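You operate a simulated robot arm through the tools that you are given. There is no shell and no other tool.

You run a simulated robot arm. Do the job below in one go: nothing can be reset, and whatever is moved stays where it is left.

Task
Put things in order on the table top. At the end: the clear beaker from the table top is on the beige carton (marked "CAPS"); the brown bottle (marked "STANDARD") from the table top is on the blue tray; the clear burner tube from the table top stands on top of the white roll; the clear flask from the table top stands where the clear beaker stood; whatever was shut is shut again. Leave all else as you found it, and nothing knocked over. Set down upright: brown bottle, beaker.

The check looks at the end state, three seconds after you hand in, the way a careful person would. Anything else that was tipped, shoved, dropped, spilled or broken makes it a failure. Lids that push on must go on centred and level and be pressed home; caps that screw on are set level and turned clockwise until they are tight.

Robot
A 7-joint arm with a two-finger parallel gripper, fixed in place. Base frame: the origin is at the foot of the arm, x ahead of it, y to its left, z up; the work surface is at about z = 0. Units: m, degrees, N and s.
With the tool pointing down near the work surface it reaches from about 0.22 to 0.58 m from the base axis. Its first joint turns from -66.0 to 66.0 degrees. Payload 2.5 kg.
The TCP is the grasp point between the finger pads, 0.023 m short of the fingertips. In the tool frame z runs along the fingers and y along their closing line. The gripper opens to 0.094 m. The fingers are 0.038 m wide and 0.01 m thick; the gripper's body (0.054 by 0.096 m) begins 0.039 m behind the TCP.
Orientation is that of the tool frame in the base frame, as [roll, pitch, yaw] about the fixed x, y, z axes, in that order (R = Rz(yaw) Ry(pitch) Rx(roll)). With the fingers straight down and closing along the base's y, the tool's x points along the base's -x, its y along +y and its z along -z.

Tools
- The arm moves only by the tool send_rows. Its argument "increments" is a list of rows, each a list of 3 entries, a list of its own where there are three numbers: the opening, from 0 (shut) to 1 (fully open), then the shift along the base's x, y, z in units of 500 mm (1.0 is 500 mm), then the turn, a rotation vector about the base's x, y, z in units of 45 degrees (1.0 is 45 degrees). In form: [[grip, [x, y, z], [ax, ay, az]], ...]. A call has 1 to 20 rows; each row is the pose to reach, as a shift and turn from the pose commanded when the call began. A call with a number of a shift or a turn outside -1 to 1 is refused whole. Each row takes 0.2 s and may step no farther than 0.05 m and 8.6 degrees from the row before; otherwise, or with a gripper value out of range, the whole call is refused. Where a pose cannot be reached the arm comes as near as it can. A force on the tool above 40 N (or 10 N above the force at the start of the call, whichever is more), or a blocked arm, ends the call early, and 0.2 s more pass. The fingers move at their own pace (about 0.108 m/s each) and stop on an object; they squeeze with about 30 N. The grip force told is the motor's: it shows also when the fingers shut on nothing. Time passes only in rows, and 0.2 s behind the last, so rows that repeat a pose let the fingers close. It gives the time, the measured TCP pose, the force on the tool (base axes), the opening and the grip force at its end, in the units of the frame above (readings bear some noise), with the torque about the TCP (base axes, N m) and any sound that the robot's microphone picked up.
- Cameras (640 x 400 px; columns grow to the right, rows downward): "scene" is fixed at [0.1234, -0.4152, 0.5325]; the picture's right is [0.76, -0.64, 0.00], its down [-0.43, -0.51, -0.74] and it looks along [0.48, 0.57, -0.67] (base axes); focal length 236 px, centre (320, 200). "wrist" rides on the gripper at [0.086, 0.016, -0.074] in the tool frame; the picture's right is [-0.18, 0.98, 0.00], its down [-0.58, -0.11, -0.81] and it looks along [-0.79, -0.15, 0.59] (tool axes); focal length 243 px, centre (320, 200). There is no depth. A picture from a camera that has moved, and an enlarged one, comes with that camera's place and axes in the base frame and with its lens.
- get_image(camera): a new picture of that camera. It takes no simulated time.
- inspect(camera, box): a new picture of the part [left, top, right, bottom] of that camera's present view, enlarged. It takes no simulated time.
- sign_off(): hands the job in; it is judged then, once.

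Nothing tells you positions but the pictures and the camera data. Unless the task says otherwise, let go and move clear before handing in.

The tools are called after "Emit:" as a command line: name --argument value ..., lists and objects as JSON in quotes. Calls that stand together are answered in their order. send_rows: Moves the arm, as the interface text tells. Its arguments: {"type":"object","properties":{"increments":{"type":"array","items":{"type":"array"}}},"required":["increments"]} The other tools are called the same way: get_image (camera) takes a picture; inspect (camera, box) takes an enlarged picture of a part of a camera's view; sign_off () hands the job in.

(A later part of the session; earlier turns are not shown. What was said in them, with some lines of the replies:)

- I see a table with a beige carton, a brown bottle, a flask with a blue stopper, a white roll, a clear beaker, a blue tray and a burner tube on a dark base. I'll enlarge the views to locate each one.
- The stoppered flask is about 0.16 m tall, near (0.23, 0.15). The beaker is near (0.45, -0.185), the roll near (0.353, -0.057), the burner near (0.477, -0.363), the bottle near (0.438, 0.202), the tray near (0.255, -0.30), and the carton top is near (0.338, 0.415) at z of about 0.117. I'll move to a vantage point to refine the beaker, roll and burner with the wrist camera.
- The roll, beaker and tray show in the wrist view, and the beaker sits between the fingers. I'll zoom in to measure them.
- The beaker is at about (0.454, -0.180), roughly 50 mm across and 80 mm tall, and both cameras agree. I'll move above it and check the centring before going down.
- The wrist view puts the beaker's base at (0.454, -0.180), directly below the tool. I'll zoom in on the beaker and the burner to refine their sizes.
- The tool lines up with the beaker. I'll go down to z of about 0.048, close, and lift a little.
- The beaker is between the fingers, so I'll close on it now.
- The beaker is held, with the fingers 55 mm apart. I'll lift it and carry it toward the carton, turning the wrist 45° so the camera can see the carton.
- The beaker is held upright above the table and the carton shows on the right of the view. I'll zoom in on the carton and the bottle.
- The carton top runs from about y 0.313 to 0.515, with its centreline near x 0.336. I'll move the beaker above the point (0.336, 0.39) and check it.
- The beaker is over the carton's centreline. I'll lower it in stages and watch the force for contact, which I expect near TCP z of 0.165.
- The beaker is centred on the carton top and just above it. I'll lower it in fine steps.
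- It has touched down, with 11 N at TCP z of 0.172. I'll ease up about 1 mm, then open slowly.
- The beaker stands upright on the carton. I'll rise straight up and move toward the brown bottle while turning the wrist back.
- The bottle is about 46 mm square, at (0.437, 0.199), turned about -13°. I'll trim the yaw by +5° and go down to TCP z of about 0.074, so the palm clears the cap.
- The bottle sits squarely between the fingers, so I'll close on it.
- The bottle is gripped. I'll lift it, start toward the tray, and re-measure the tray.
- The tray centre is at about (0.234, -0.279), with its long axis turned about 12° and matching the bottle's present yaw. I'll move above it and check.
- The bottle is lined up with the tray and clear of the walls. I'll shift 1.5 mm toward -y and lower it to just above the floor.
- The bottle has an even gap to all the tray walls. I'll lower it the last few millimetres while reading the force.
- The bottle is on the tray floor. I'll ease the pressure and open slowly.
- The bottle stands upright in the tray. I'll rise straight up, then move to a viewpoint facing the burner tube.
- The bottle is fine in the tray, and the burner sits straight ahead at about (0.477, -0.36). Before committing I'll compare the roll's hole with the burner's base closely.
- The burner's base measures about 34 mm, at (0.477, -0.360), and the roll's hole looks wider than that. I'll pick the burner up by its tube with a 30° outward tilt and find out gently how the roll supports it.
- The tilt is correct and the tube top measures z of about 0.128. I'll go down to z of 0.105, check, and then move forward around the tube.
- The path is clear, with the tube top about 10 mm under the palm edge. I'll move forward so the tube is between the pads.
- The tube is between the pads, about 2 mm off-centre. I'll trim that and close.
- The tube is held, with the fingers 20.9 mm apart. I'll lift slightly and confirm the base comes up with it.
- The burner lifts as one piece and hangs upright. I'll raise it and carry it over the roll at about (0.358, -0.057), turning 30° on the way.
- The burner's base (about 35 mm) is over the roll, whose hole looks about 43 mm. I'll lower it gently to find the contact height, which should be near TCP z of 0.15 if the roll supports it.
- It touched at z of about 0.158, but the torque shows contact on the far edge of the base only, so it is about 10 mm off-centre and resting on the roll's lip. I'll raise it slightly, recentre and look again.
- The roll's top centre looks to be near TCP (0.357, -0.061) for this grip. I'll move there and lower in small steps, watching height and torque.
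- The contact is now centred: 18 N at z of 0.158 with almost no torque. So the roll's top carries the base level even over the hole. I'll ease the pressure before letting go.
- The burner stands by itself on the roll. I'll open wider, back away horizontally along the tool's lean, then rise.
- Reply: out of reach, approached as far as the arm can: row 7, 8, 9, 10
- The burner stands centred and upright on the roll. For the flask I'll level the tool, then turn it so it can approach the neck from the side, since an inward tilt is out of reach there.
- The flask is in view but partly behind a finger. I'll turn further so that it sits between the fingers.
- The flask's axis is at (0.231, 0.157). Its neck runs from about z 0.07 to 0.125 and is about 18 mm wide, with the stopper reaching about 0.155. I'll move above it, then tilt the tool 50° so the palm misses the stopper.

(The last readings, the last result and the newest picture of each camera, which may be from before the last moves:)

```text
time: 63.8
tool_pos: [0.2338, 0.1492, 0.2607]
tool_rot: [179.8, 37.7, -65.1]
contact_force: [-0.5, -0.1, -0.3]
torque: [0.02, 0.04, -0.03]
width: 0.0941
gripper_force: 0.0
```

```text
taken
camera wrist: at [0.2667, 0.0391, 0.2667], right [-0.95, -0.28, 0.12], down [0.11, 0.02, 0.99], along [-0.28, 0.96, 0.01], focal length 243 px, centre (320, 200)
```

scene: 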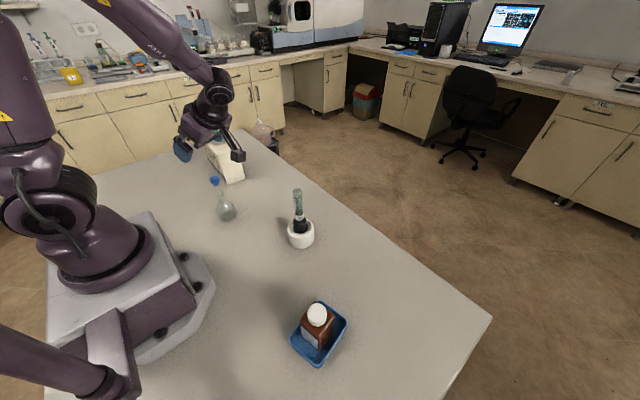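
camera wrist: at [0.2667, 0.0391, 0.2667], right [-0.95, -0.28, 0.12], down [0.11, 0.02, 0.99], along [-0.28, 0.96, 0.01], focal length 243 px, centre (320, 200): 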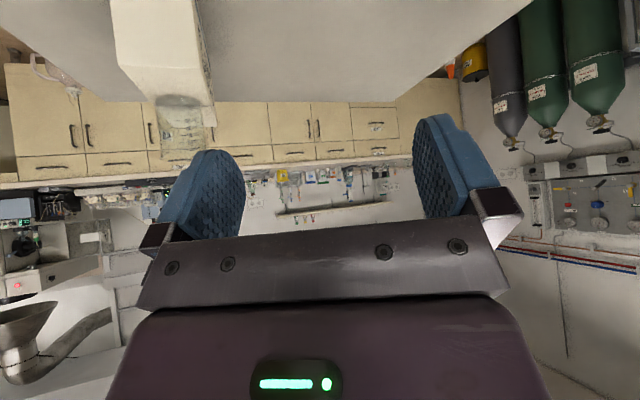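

The tilt is going well. I'll complete it to 50° and lower partway to check alignment with the neck.

Emit:
send_rows --increments '[[1, [0, 0, 0], [0.126, 0.059, 0]], [1, [0, 0, 0], [0.251, 0.118, 0]], [1, [0, 0, -0.05], [0.251, 0.118, 0]], [1, [0, 0, -0.1], [0.251, 0.118, 0]], [1, [0, 0, -0.1], [0.251, 0.118, 0]]]'

Emit:
get_image --camera "wrist"

Emit:
get_image --camera "scene"

Emit:
inspect --camera "scene" --box '[170, 130, 270, 230]'

```text
time: 65.0
tool_pos: [0.2346, 0.151, 0.209]
tool_rot: [179.7, 49.9, -65.1]
contact_force: [-0.5, -0.1, 0.5]
torque: [-0.02, 0.04, -0.04]
width: 0.0941
gripper_force: 0.0
```

```text
taken
camera wrist: at [0.2671, 0.0417, 0.191], right [-0.94, -0.31, 0.14], down [0.2, -0.17, 0.96], along [-0.27, 0.94, 0.23], focal length 243 px, centre (320, 200)
```

wrist: 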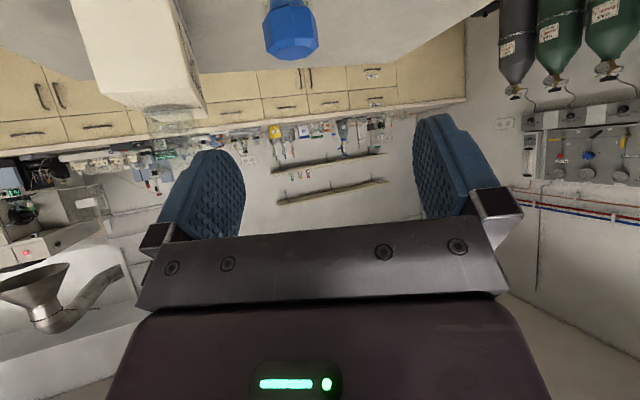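

```text
taken
```

scene: 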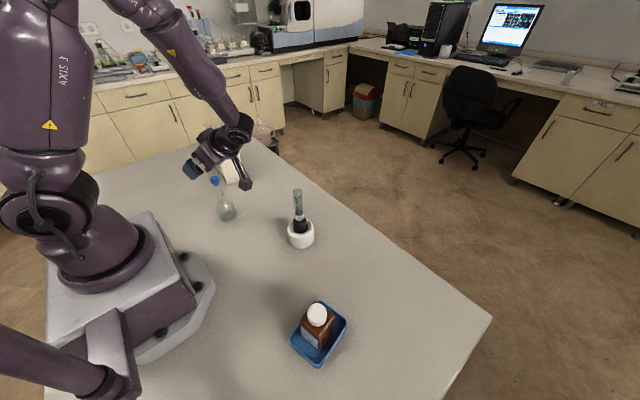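

```text
4.00 times, centred on (220, 180) of scene
camera zoom: at [0.1234, -0.4152, 0.5325], right [0.76, -0.64, 0.0], down [-0.43, -0.51, -0.74], along [0.48, 0.57, -0.67], focal length 945 px, centre (720, 280)
```

zoom: 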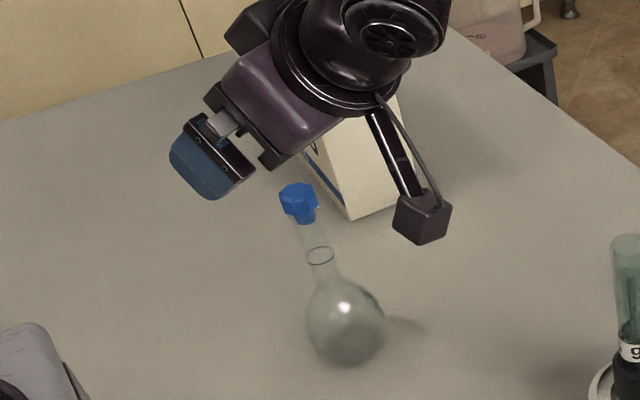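

The stopper is about 5 mm to one side of the gripper's centre plane. I'll correct that and lower in two stages.

Emit:
send_rows --increments '[[1, [0.01, 0.001, 0], [0, 0, 0]], [1, [0.01, 0.001, -0.04], [0, 0, 0]], [1, [0.01, 0.001, -0.08], [0, 0, 0]], [1, [0.01, 0.001, -0.1], [0, 0, 0]], [1, [0.01, 0.001, -0.1], [0, 0, 0]]]'

Emit:
get_image --camera "wrist"

Emit:
inspect --camera "scene" --box '[170, 130, 270, 230]'

```text
time: 66.2
tool_pos: [0.2384, 0.1506, 0.1593]
tool_rot: [179.7, 49.9, -65.1]
contact_force: [0.7, -0.8, 0.0]
torque: [0.01, 0.0, -0.03]
width: 0.0939
gripper_force: 0.0
```

```text
taken
camera wrist: at [0.2714, 0.0414, 0.1406], right [-0.94, -0.31, 0.14], down [0.2, -0.17, 0.96], along [-0.27, 0.94, 0.23], focal length 243 px, centre (320, 200)
```

wrist: 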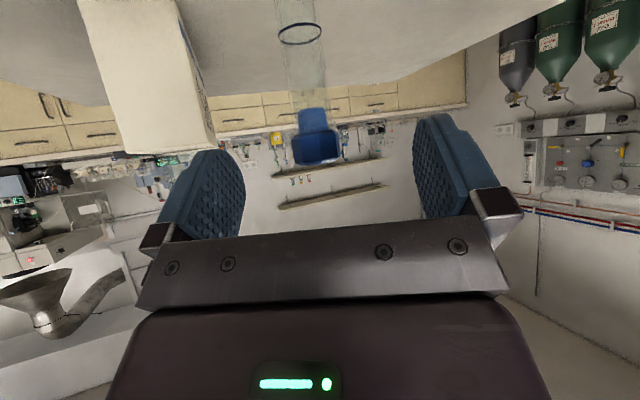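

```text
4.00 times, centred on (220, 180) of scene
camera zoom: at [0.1234, -0.4152, 0.5325], right [0.76, -0.64, 0.0], down [-0.43, -0.51, -0.74], along [0.48, 0.57, -0.67], focal length 945 px, centre (720, 280)
```

zoom: 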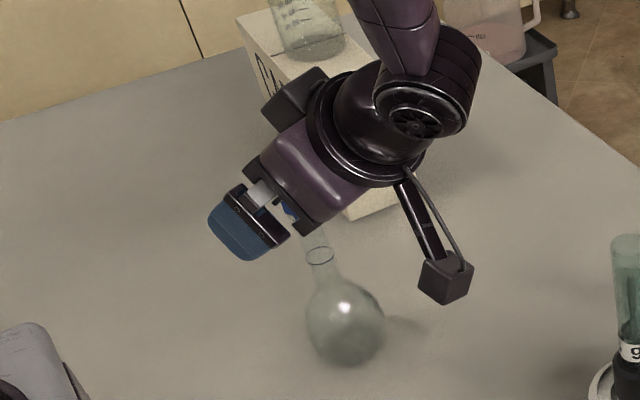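

The neck is now centred between the fingers. I'll continue down with the palm a few millimetres further back for stopper clearance.

Emit:
send_rows --increments '[[1, [0.0025, -0.0054, 0], [0, 0, 0]], [1, [0.0025, -0.0054, -0.03], [0, 0, 0]], [1, [0.0025, -0.0054, -0.06], [0, 0, 0]], [1, [0.0025, -0.0054, -0.06], [0, 0, 0]]]'

Emit:
get_image --camera "wrist"

Emit:
inspect --camera "scene" --box '[190, 150, 260, 230]'

```text
time: 67.2
tool_pos: [0.2405, 0.1473, 0.129]
tool_rot: [179.6, 50.1, -65.2]
contact_force: [-0.4, 0.5, 0.9]
torque: [0.02, 0.0, -0.01]
width: 0.0942
gripper_force: 0.1
```

```text
taken
camera wrist: at [0.2733, 0.038, 0.1112], right [-0.94, -0.31, 0.14], down [0.2, -0.17, 0.96], along [-0.27, 0.94, 0.23], focal length 243 px, centre (320, 200)
```

wrist: 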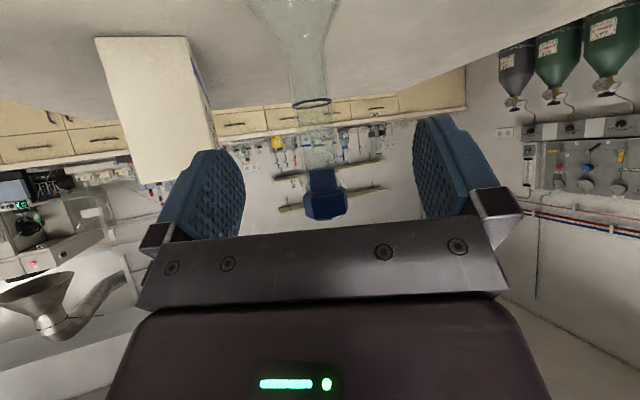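

```text
5.00 times, centred on (225, 190) of scene
camera zoom: at [0.1234, -0.4152, 0.5325], right [0.76, -0.64, 0.0], down [-0.43, -0.51, -0.74], along [0.48, 0.57, -0.67], focal length 1181 px, centre (795, 250)
```

zoom: 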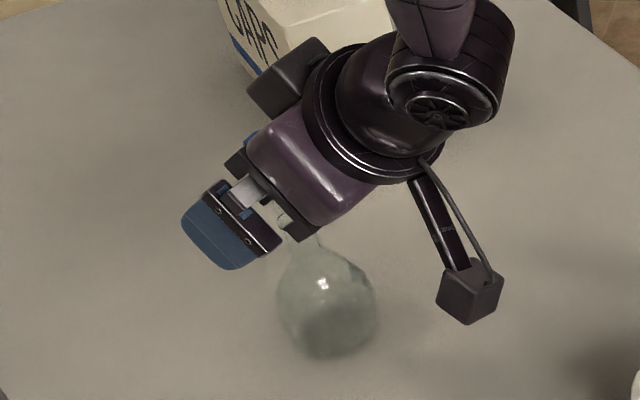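

The neck is centred and the stopper clears the palm. I'll make the last 24 mm descent to grip the middle of the neck.

Emit:
send_rows --increments '[[1, [0, 0, -0.02], [0, 0, 0]], [1, [0, 0, -0.04], [0, 0, 0]], [1, [0, 0, -0.048], [0, 0, 0]], [1, [0, 0, -0.048], [0, 0, 0]]]'

Emit:
get_image --camera "wrist"

Emit:
inspect --camera "scene" --box '[190, 150, 260, 230]'

```text
time: 68.2
tool_pos: [0.2398, 0.1466, 0.1065]
tool_rot: [179.7, 50.0, -65.1]
contact_force: [-0.3, -0.1, 0.0]
torque: [-0.02, -0.01, -0.02]
width: 0.0943
gripper_force: 0.0
```

```text
taken
camera wrist: at [0.2727, 0.0381, 0.0883], right [-0.94, -0.31, 0.14], down [0.2, -0.17, 0.96], along [-0.27, 0.94, 0.23], focal length 243 px, centre (320, 200)
```

wrist: 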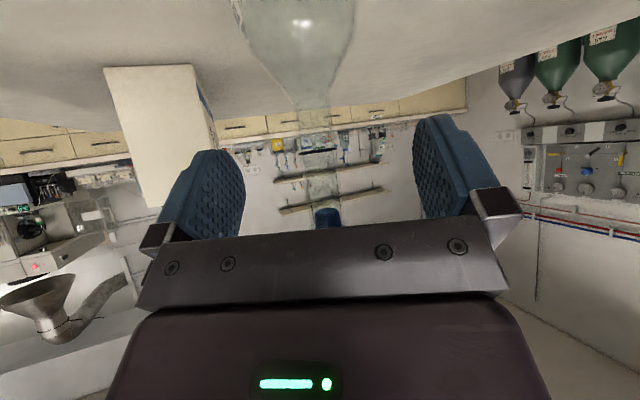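

```text
5.00 times, centred on (225, 190) of scene
camera zoom: at [0.1234, -0.4152, 0.5325], right [0.76, -0.64, 0.0], down [-0.43, -0.51, -0.74], along [0.48, 0.57, -0.67], focal length 1181 px, centre (795, 250)
```

zoom: 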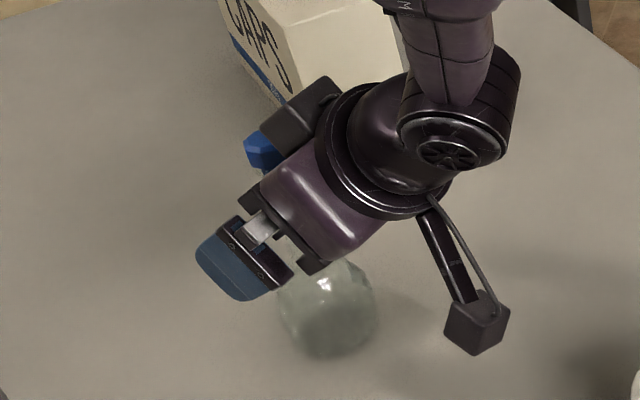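

The neck sits centred between the pads with no contact force. I'll close slowly.

Emit:
send_rows --increments '[[0.6, [0, 0, 0], [0, 0, 0]], [0.4, [0, 0, 0], [0, 0, 0]], [0.3, [0, 0, 0], [0, 0, 0]], [0.27, [0, 0, 0], [0, 0, 0]], [0.27, [0, 0, 0], [0, 0, 0]]]'

Emit:
get_image --camera "wrist"

```text
time: 69.4
tool_pos: [0.2401, 0.1477, 0.1064]
tool_rot: [179.7, 50.0, -65.2]
contact_force: [0.3, -0.2, 0.5]
torque: [0.0, 0.03, 0.0]
width: 0.0254
gripper_force: 0.0
```

```text
taken
camera wrist: at [0.2727, 0.0382, 0.0883], right [-0.94, -0.31, 0.14], down [0.2, -0.17, 0.96], along [-0.27, 0.94, 0.23], focal length 243 px, centre (320, 200)
```

wrist: 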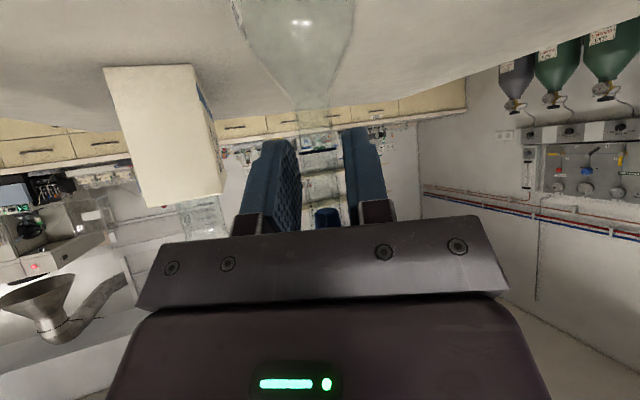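

Emit:
send_rows --increments '[[0.24, [0, 0, 0], [0, 0, 0]], [0.21, [0, 0, 0], [0, 0, 0]], [0.18, [0, 0, 0], [0, 0, 0]], [0.1, [0, 0, 0], [0, 0, 0]], [0.05, [0, 0, 0], [0, 0, 0]], [0.05, [0, 0, 0], [0, 0, 0]]]'

Emit:
send_rows --increments '[[0.05, [0, 0, 0.01], [0, 0, 0]], [0.05, [0, 0, 0.03], [0, 0, 0]], [0.05, [0, 0, 0.03], [0, 0, 0]]]'

Emit:
get_image --camera "wrist"

Emit:
inspect --camera "scene" --box '[180, 140, 270, 240]'

```text
time: 70.8
tool_pos: [0.2409, 0.1465, 0.1073]
tool_rot: [179.8, 50.0, -65.2]
contact_force: [0.3, -0.2, -0.4]
torque: [-0.01, 0.01, 0.0]
width: 0.0208
gripper_force: 30.0
```

```text
time: 71.6
tool_pos: [0.2401, 0.147, 0.1219]
tool_rot: [179.7, 49.9, -65.1]
contact_force: [-0.9, -0.5, -0.6]
torque: [0.0, -0.04, 0.02]
width: 0.0205
gripper_force: 30.0
```

```text
taken
camera wrist: at [0.273, 0.0378, 0.1033], right [-0.94, -0.31, 0.14], down [0.2, -0.17, 0.96], along [-0.27, 0.94, 0.23], focal length 243 px, centre (320, 200)
```

wrist: 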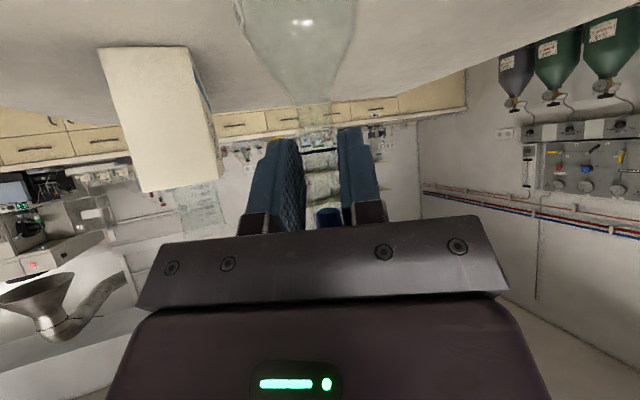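

```text
4.00 times, centred on (225, 190) of scene
camera zoom: at [0.1234, -0.4152, 0.5325], right [0.76, -0.64, 0.0], down [-0.43, -0.51, -0.74], along [0.48, 0.57, -0.67], focal length 945 px, centre (700, 240)
```

zoom: 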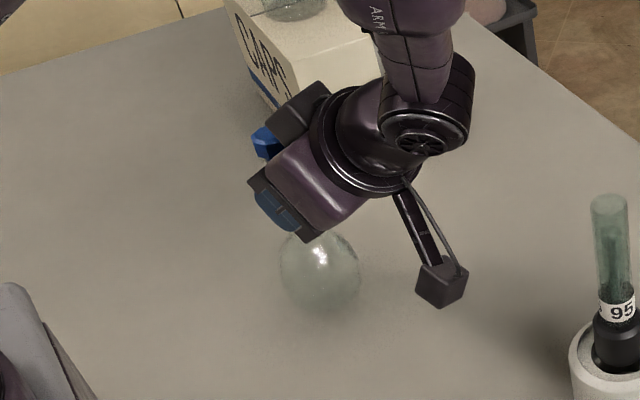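

The flask hangs upright from the grip. I'll lift it well above the burner and carry it around toward the beaker's old spot, turning the wrist as it goes.

Emit:
send_rows --increments '[[0.05, [0, 0, 0.05], [0, 0, 0]], [0.05, [0, 0, 0.12], [0, 0, 0]], [0.05, [0, 0, 0.19], [0, 0, 0]], [0.05, [0, 0, 0.26], [0, 0, 0]], [0.05, [0, 0, 0.33], [0, 0, 0]], [0.05, [0, 0, 0.39], [0, 0, 0]], [0.05, [0, 0, 0.42], [0, 0, 0]], [0.05, [0.023, -0.01, 0.42], [0, 0, -0.11]], [0.05, [0.046, -0.02, 0.42], [0, 0, -0.22]], [0.05, [0.069, -0.04, 0.42], [0, 0, -0.33]], [0.05, [0.091, -0.06, 0.42], [0, 0, -0.44]], [0.05, [0.114, -0.08, 0.42], [0, 0, -0.55]], [0.05, [0.137, -0.1, 0.42], [0, 0, -0.66]], [0.05, [0.16, -0.12, 0.42], [0, 0, -0.77]], [0.05, [0.16, -0.12, 0.42], [0, 0, -0.77]]]'

Emit:
get_image --camera "scene"

Emit:
get_image --camera "wrist"

```text
time: 74.8
tool_pos: [0.3202, 0.0877, 0.3314]
tool_rot: [179.8, 50.0, -99.8]
contact_force: [-0.1, -1.3, -0.9]
torque: [-0.01, 0.03, 0.0]
width: 0.0202
gripper_force: 30.4
```

```text
taken
```

scene: 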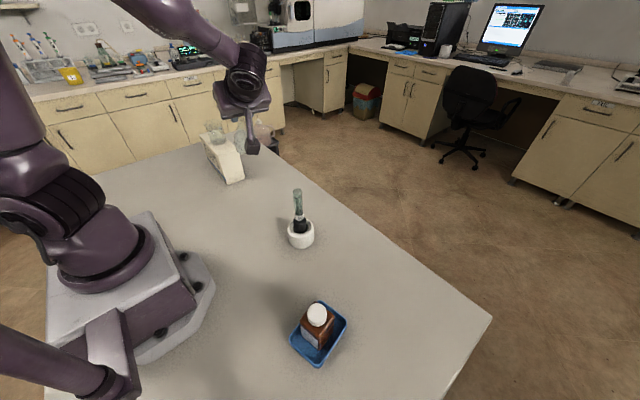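

```text
taken
camera wrist: at [0.2846, -0.0212, 0.3137], right [-0.95, 0.28, 0.14], down [0.07, -0.26, 0.96], along [0.31, 0.92, 0.23], focal length 243 px, centre (320, 200)
```

wrist: 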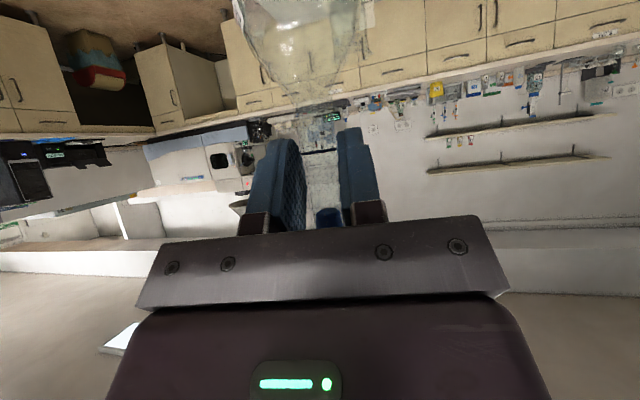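

Emit:
send_rows --increments '[[0.05, [0.031, -0.03, 0], [0, 0, -0.11]], [0.05, [0.062, -0.06, 0], [0, 0, -0.22]], [0.05, [0.094, -0.09, 0], [0, 0, -0.33]], [0.05, [0.125, -0.125, 0], [0, 0, -0.44]], [0.05, [0.157, -0.16, 0], [0, 0, -0.55]], [0.05, [0.189, -0.2, 0], [0, 0, -0.66]], [0.05, [0.22, -0.236, 0], [0, 0, -0.78]], [0.05, [0.22, -0.236, 0], [0, 0, -0.78]]]'

Emit:
send_rows --increments '[[0.05, [0.004, -0.044, 0], [0, 0, -0.1]], [0.05, [0.008, -0.088, 0], [0, 0, -0.2]], [0.05, [0.012, -0.132, 0], [0, 0, -0.3]], [0.05, [0.016, -0.176, 0], [0, 0, -0.4]], [0.05, [0.02, -0.22, 0], [0, 0, -0.5]], [0.05, [0.023, -0.264, -0.02], [0, 0, -0.6]], [0.05, [0.026, -0.306, -0.06], [0, 0, -0.67]], [0.05, [0.026, -0.306, -0.12], [0, 0, -0.67]], [0.05, [0.026, -0.306, -0.18], [0, 0, -0.67]], [0.05, [0.026, -0.306, -0.24], [0, 0, -0.67]], [0.05, [0.026, -0.306, -0.3], [0, 0, -0.67]], [0.05, [0.026, -0.306, -0.3], [0, 0, -0.67]]]'

Emit:
get_image --camera "scene"

Emit:
inspect --camera "scene" --box '[320, 170, 420, 270]'

Emit:
get_image --camera "wrist"

```text
time: 76.6
tool_pos: [0.4305, -0.0309, 0.3322]
tool_rot: [179.8, 50.0, -135.0]
contact_force: [-0.7, 0.0, -0.2]
torque: [-0.02, 0.03, -0.03]
width: 0.0203
gripper_force: 29.7
```

```text
time: 79.2
tool_pos: [0.4421, -0.1844, 0.1803]
tool_rot: [179.8, 50.0, -165.1]
contact_force: [0.1, -0.5, -1.1]
torque: [-0.02, -0.01, -0.02]
width: 0.0197
gripper_force: 30.7
```

```text
taken
```

scene: 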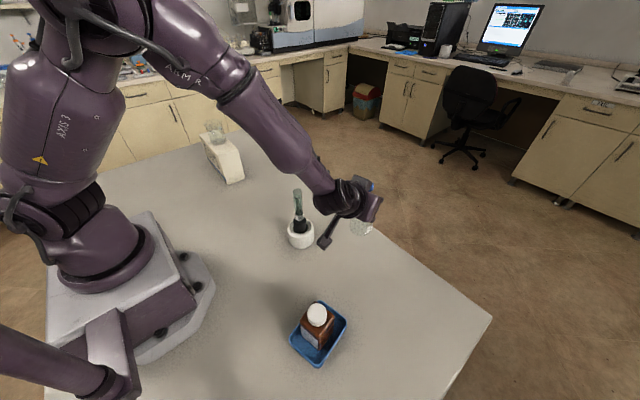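

```text
4.00 times, centred on (370, 220) of scene
camera zoom: at [0.1234, -0.4152, 0.5325], right [0.76, -0.64, 0.0], down [-0.43, -0.51, -0.74], along [0.48, 0.57, -0.67], focal length 945 px, centre (120, 120)
```

zoom: 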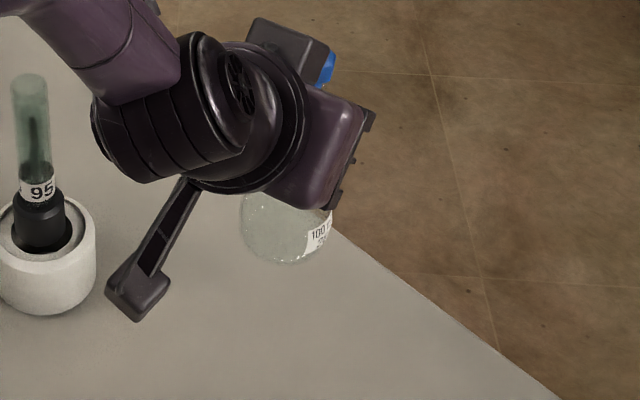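

```text
taken
camera wrist: at [0.3292, -0.1985, 0.1618], right [-0.14, 0.98, 0.14], down [-0.21, -0.17, 0.96], along [0.97, 0.11, 0.23], focal length 243 px, centre (320, 200)
```

wrist: 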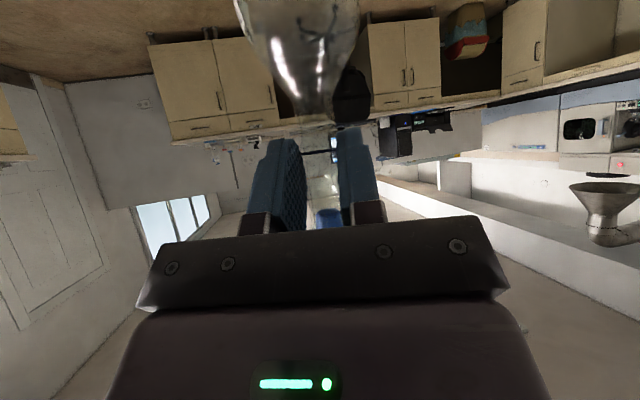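

The flask is over the beaker's old spot. I'll lower it to just above the table and compare with where the beaker's base appeared, near scene pixel (356.6, 248).

Emit:
send_rows --increments '[[0.05, [-0.002, 0.002, -0.04], [0, 0, 0]], [0.05, [-0.002, 0.002, -0.08], [0, 0, 0]], [0.05, [-0.002, 0.002, -0.12], [0, 0, 0]], [0.05, [-0.002, 0.002, -0.13], [0, 0, 0]], [0.05, [-0.002, 0.002, -0.13], [0, 0, 0]]]'

Emit:
inspect --camera "scene" --box '[320, 195, 400, 275]'

Emit:
get_image --camera "wrist"

```text
time: 80.4
tool_pos: [0.4423, -0.1816, 0.117]
tool_rot: [179.7, 49.9, -165.0]
contact_force: [-0.1, -0.3, -0.4]
torque: [-0.01, -0.01, 0.0]
width: 0.0199
gripper_force: 30.2
```

```text
5.00 times, centred on (360, 235) of scene
camera zoom: at [0.1234, -0.4152, 0.5325], right [0.76, -0.64, 0.0], down [-0.43, -0.51, -0.74], along [0.48, 0.57, -0.67], focal length 1181 px, centre (120, 25)
```

zoom: 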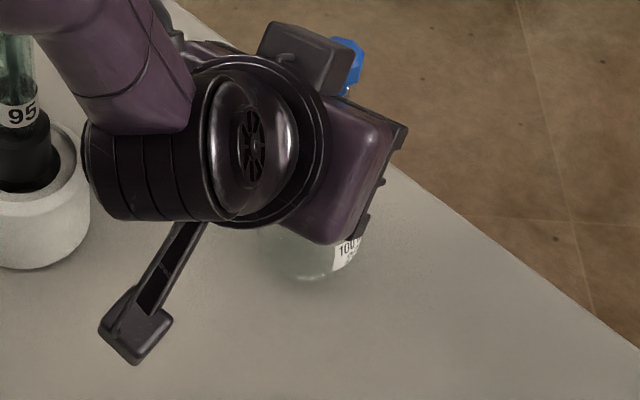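

```text
taken
camera wrist: at [0.328, -0.1971, 0.0976], right [-0.14, 0.98, 0.14], down [-0.21, -0.17, 0.96], along [0.97, 0.11, 0.23], focal length 243 px, centre (320, 200)
```

wrist: 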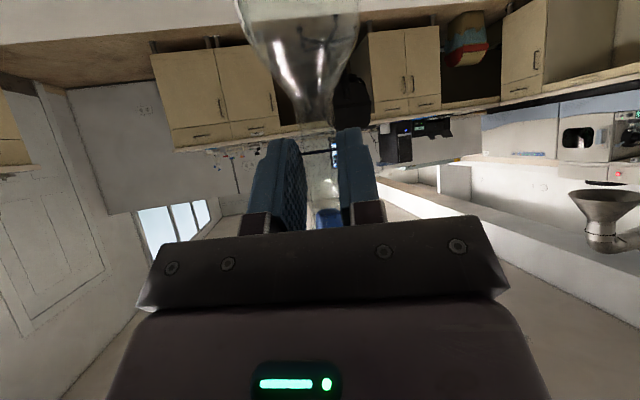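

The position matches. I'll lower to contact in small steps.

Emit:
send_rows --increments '[[0.05, [0, 0, -0.008], [0, 0, 0]], [0.05, [0, 0, -0.014], [0, 0, 0]], [0.05, [0, 0, -0.014], [0, 0, 0]]]'

```text
time: 81.2
tool_pos: [0.4421, -0.1824, 0.1088]
tool_rot: [179.8, 50.0, -165.0]
contact_force: [0.6, -0.5, -1.3]
torque: [0.08, 0.02, -0.03]
width: 0.0197
gripper_force: 29.7
```

Emit:
send_rows --increments '[[0.05, [0, 0, -0.002], [0, 0, 0]], [0.05, [0, 0, -0.004], [0, 0, 0]], [0.05, [0, 0, -0.004], [0, 0, 0]]]'

```text
time: 82.0
tool_pos: [0.4424, -0.1832, 0.1069]
tool_rot: [179.7, 49.9, -165.1]
contact_force: [0.6, 0.2, -1.0]
torque: [0.0, 0.02, 0.04]
width: 0.0188
gripper_force: 29.9
```

Emit:
send_rows --increments '[[0.05, [0, 0, -0.002], [0, 0, 0]], [0.05, [0, 0, -0.004], [0, 0, 0]], [0.05, [0, 0, -0.004], [0, 0, 0]]]'

Emit:
inspect --camera "wrist" --box '[220, 0, 420, 240]'

Emit:
inspect --camera "scene" --box '[320, 195, 400, 275]'

```text
time: 82.8
tool_pos: [0.4429, -0.1839, 0.1059]
tool_rot: [179.8, 50.3, -165.0]
contact_force: [-3.8, 2.4, 13.6]
torque: [0.0, 0.2, -0.08]
width: 0.0191
gripper_force: 30.1
```

```text
1.67 times, centred on (320, 120) of wrist
camera zoom: at [0.3296, -0.1973, 0.0875], right [-0.14, 0.98, 0.14], down [-0.21, -0.17, 0.96], along [0.97, 0.11, 0.23], focal length 404 px, centre (320, 333)
```

zoom: 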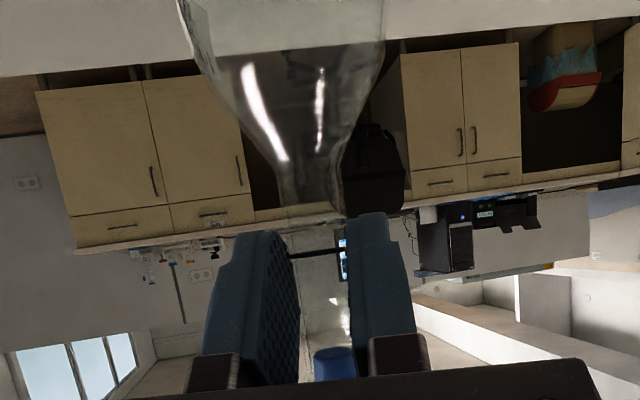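

```text
5.00 times, centred on (360, 235) of scene
camera zoom: at [0.1233, -0.4151, 0.5325], right [0.76, -0.64, 0.0], down [-0.43, -0.51, -0.74], along [0.48, 0.57, -0.67], focal length 1181 px, centre (120, 25)
```

zoom: 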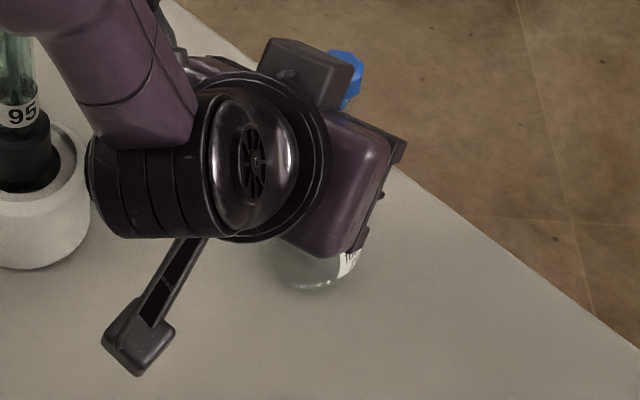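

Emit:
send_rows --increments '[[0.05, [0, 0, 0.002], [0, 0, 0]], [0.05, [0, 0, 0.002], [0, 0, 0]]]'

```text
time: 83.4
tool_pos: [0.4421, -0.1825, 0.1061]
tool_rot: [179.6, 50.1, -165.0]
contact_force: [1.9, 0.7, 5.4]
torque: [0.0, -0.38, 0.02]
width: 0.019
gripper_force: 30.3
```

The flask is on the table with light pressure. I'll ease a touch more and open gradually.

Emit:
send_rows --increments '[[0.05, [0, 0, 0.001], [0, 0, 0]], [0.05, [0, 0, 0.001], [0, 0, 0]], [0.21, [0, 0, 0.001], [0, 0, 0]], [0.23, [0, 0, 0.001], [0, 0, 0]], [0.25, [0, 0, 0.001], [0, 0, 0]], [0.28, [0, 0, 0.001], [0, 0, 0]]]'

Emit:
inspect --camera "wrist" --box '[220, 0, 420, 240]'

Emit:
inspect --camera "scene" --box '[320, 195, 400, 275]'

```text
time: 84.8
tool_pos: [0.4421, -0.1833, 0.1063]
tool_rot: [179.8, 50.0, -165.1]
contact_force: [-0.5, 0.9, -0.1]
torque: [-0.01, -0.01, 0.02]
width: 0.0265
gripper_force: 0.0
```

```text
1.67 times, centred on (320, 120) of wrist
camera zoom: at [0.329, -0.1971, 0.0887], right [-0.14, 0.98, 0.14], down [-0.21, -0.17, 0.96], along [0.97, 0.11, 0.23], focal length 404 px, centre (320, 333)
```

zoom: 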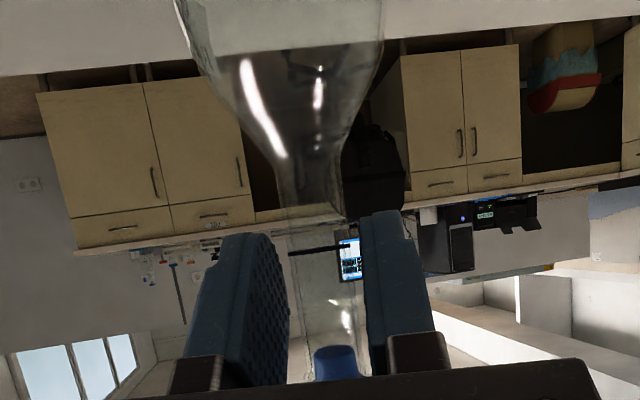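

```text
5.00 times, centred on (360, 235) of scene
camera zoom: at [0.1234, -0.4152, 0.5325], right [0.76, -0.64, 0.0], down [-0.43, -0.51, -0.74], along [0.48, 0.57, -0.67], focal length 1181 px, centre (120, 25)
```

zoom: 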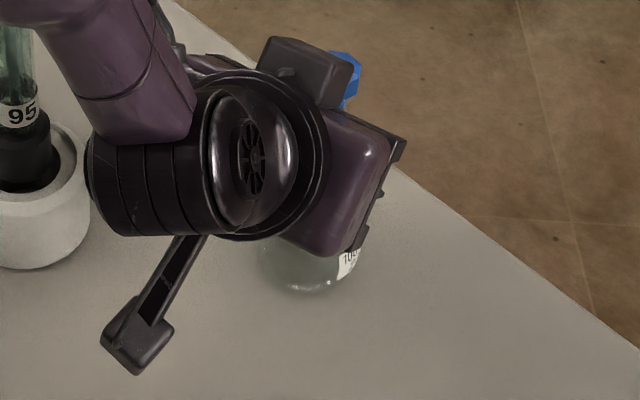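

The flask stands free. I'll open fully and go straight up, reversing the approach.

Emit:
send_rows --increments '[[0.45, [0, 0, 0], [0, 0, 0]], [0.7, [0, 0, 0], [0, 0, 0]], [0.95, [0, 0, 0], [0, 0, 0]], [0.95, [0, 0, 0], [0, 0, 0]], [0.95, [0, 0, 0.02], [0, 0, 0]], [0.95, [0, 0, 0.06], [0, 0, 0]], [0.95, [0, 0, 0.12], [0, 0, 0]], [0.95, [0, 0, 0.18], [0, 0, 0]], [0.95, [0, 0, 0.25], [0, 0, 0]], [0.95, [0, 0, 0.32], [0, 0, 0]], [0.95, [0, 0, 0.4], [0, 0, 0]], [0.95, [0, 0, 0.4], [0, 0, 0]]]'

Emit:
get_image --camera "scene"

Emit:
inspect --camera "scene" --box '[320, 195, 400, 275]'

```text
time: 87.4
tool_pos: [0.4423, -0.1826, 0.3063]
tool_rot: [179.7, 50.0, -165.0]
contact_force: [-1.2, 0.2, 0.4]
torque: [-0.01, 0.0, -0.03]
width: 0.0892
gripper_force: 0.0
```

```text
taken
```

scene: 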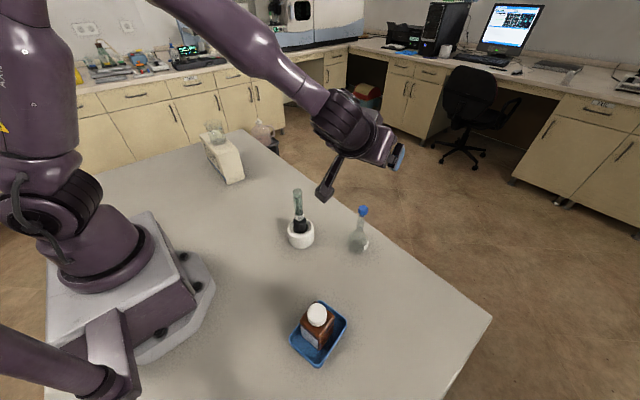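

```text
5.00 times, centred on (360, 235) of scene
camera zoom: at [0.1234, -0.4152, 0.5325], right [0.76, -0.64, 0.0], down [-0.43, -0.51, -0.74], along [0.48, 0.57, -0.67], focal length 1181 px, centre (120, 25)
```

zoom: 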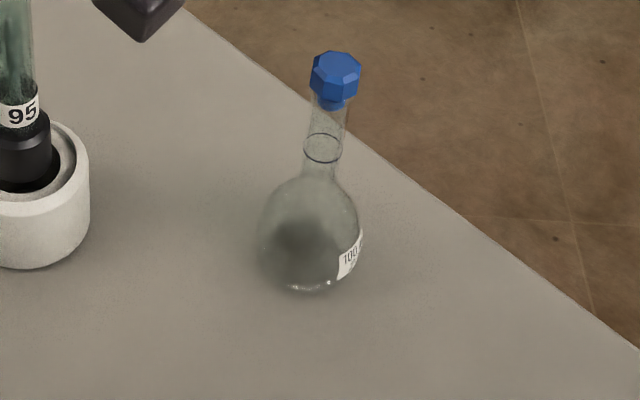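

The flask stands where the beaker was. I'll make a final check of every item.

Emit:
inspect --camera "scene" --box '[180, 105, 280, 195]'

Emit:
inspect --camera "scene" --box '[270, 180, 340, 255]'

Emit:
inspect --camera "scene" --box '[270, 290, 370, 380]'

```text
4.44 times, centred on (230, 150) of scene
camera zoom: at [0.1234, -0.4152, 0.5325], right [0.76, -0.64, 0.0], down [-0.43, -0.51, -0.74], along [0.48, 0.57, -0.67], focal length 1050 px, centre (720, 422)
```

zoom: 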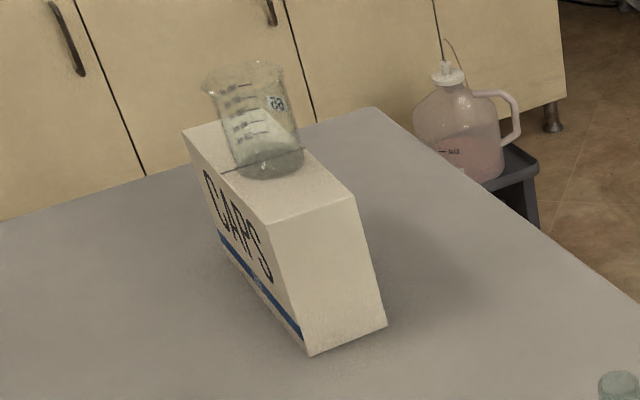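

```text
5.33 times, centred on (305, 218) of scene
camera zoom: at [0.1234, -0.4152, 0.5325], right [0.76, -0.64, 0.0], down [-0.43, -0.51, -0.74], along [0.48, 0.57, -0.67], focal length 1260 px, centre (400, 107)
```

zoom: 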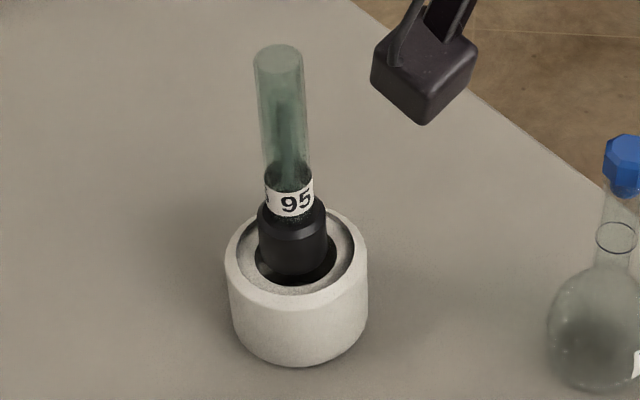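

```text
4.44 times, centred on (320, 335) of scene
camera zoom: at [0.1234, -0.4152, 0.5325], right [0.76, -0.64, 0.0], down [-0.43, -0.51, -0.74], along [0.48, 0.57, -0.67], focal length 1050 px, centre (320, -400)
```

zoom: 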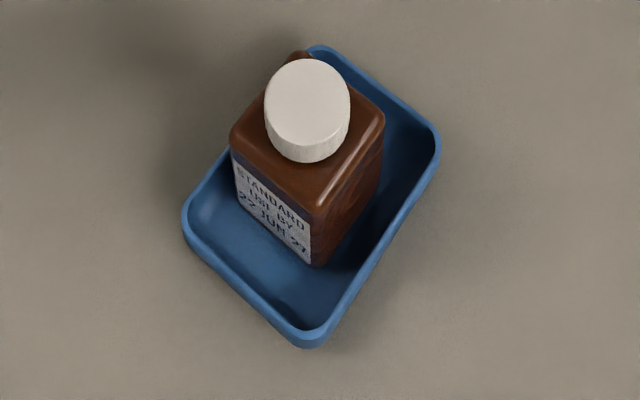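

All four items are placed and upright, the stopper and cap are still on, nothing else looks moved, and the arm is clear. I'm handing in now.

Emit:
sign_off

```text
The job is handed in.
```

I moved all four items and handed the job in. My last pictures showed everything upright, with nothing tipped or knocked. I haven't seen a result from the check.

- **Beaker:** it stands upright on the beige "CAPS" carton, about midway across its width.
- **Brown bottle:** it stands upright in the blue tray, clear of the walls, with its cap still on.
- **Burner tube:** it stands on top of the white roll, centred to within about 2 mm. The roll's hole looks wider than the tube's base. Even so, the base met firm support at the height of the rim and has stood by itself there since I let go.
- **Flask:** it stands within a few millimetres of where the beaker was, with its blue stopper still in.

Nothing had to be opened, so there was nothing to shut again. The arm is clear of everything.
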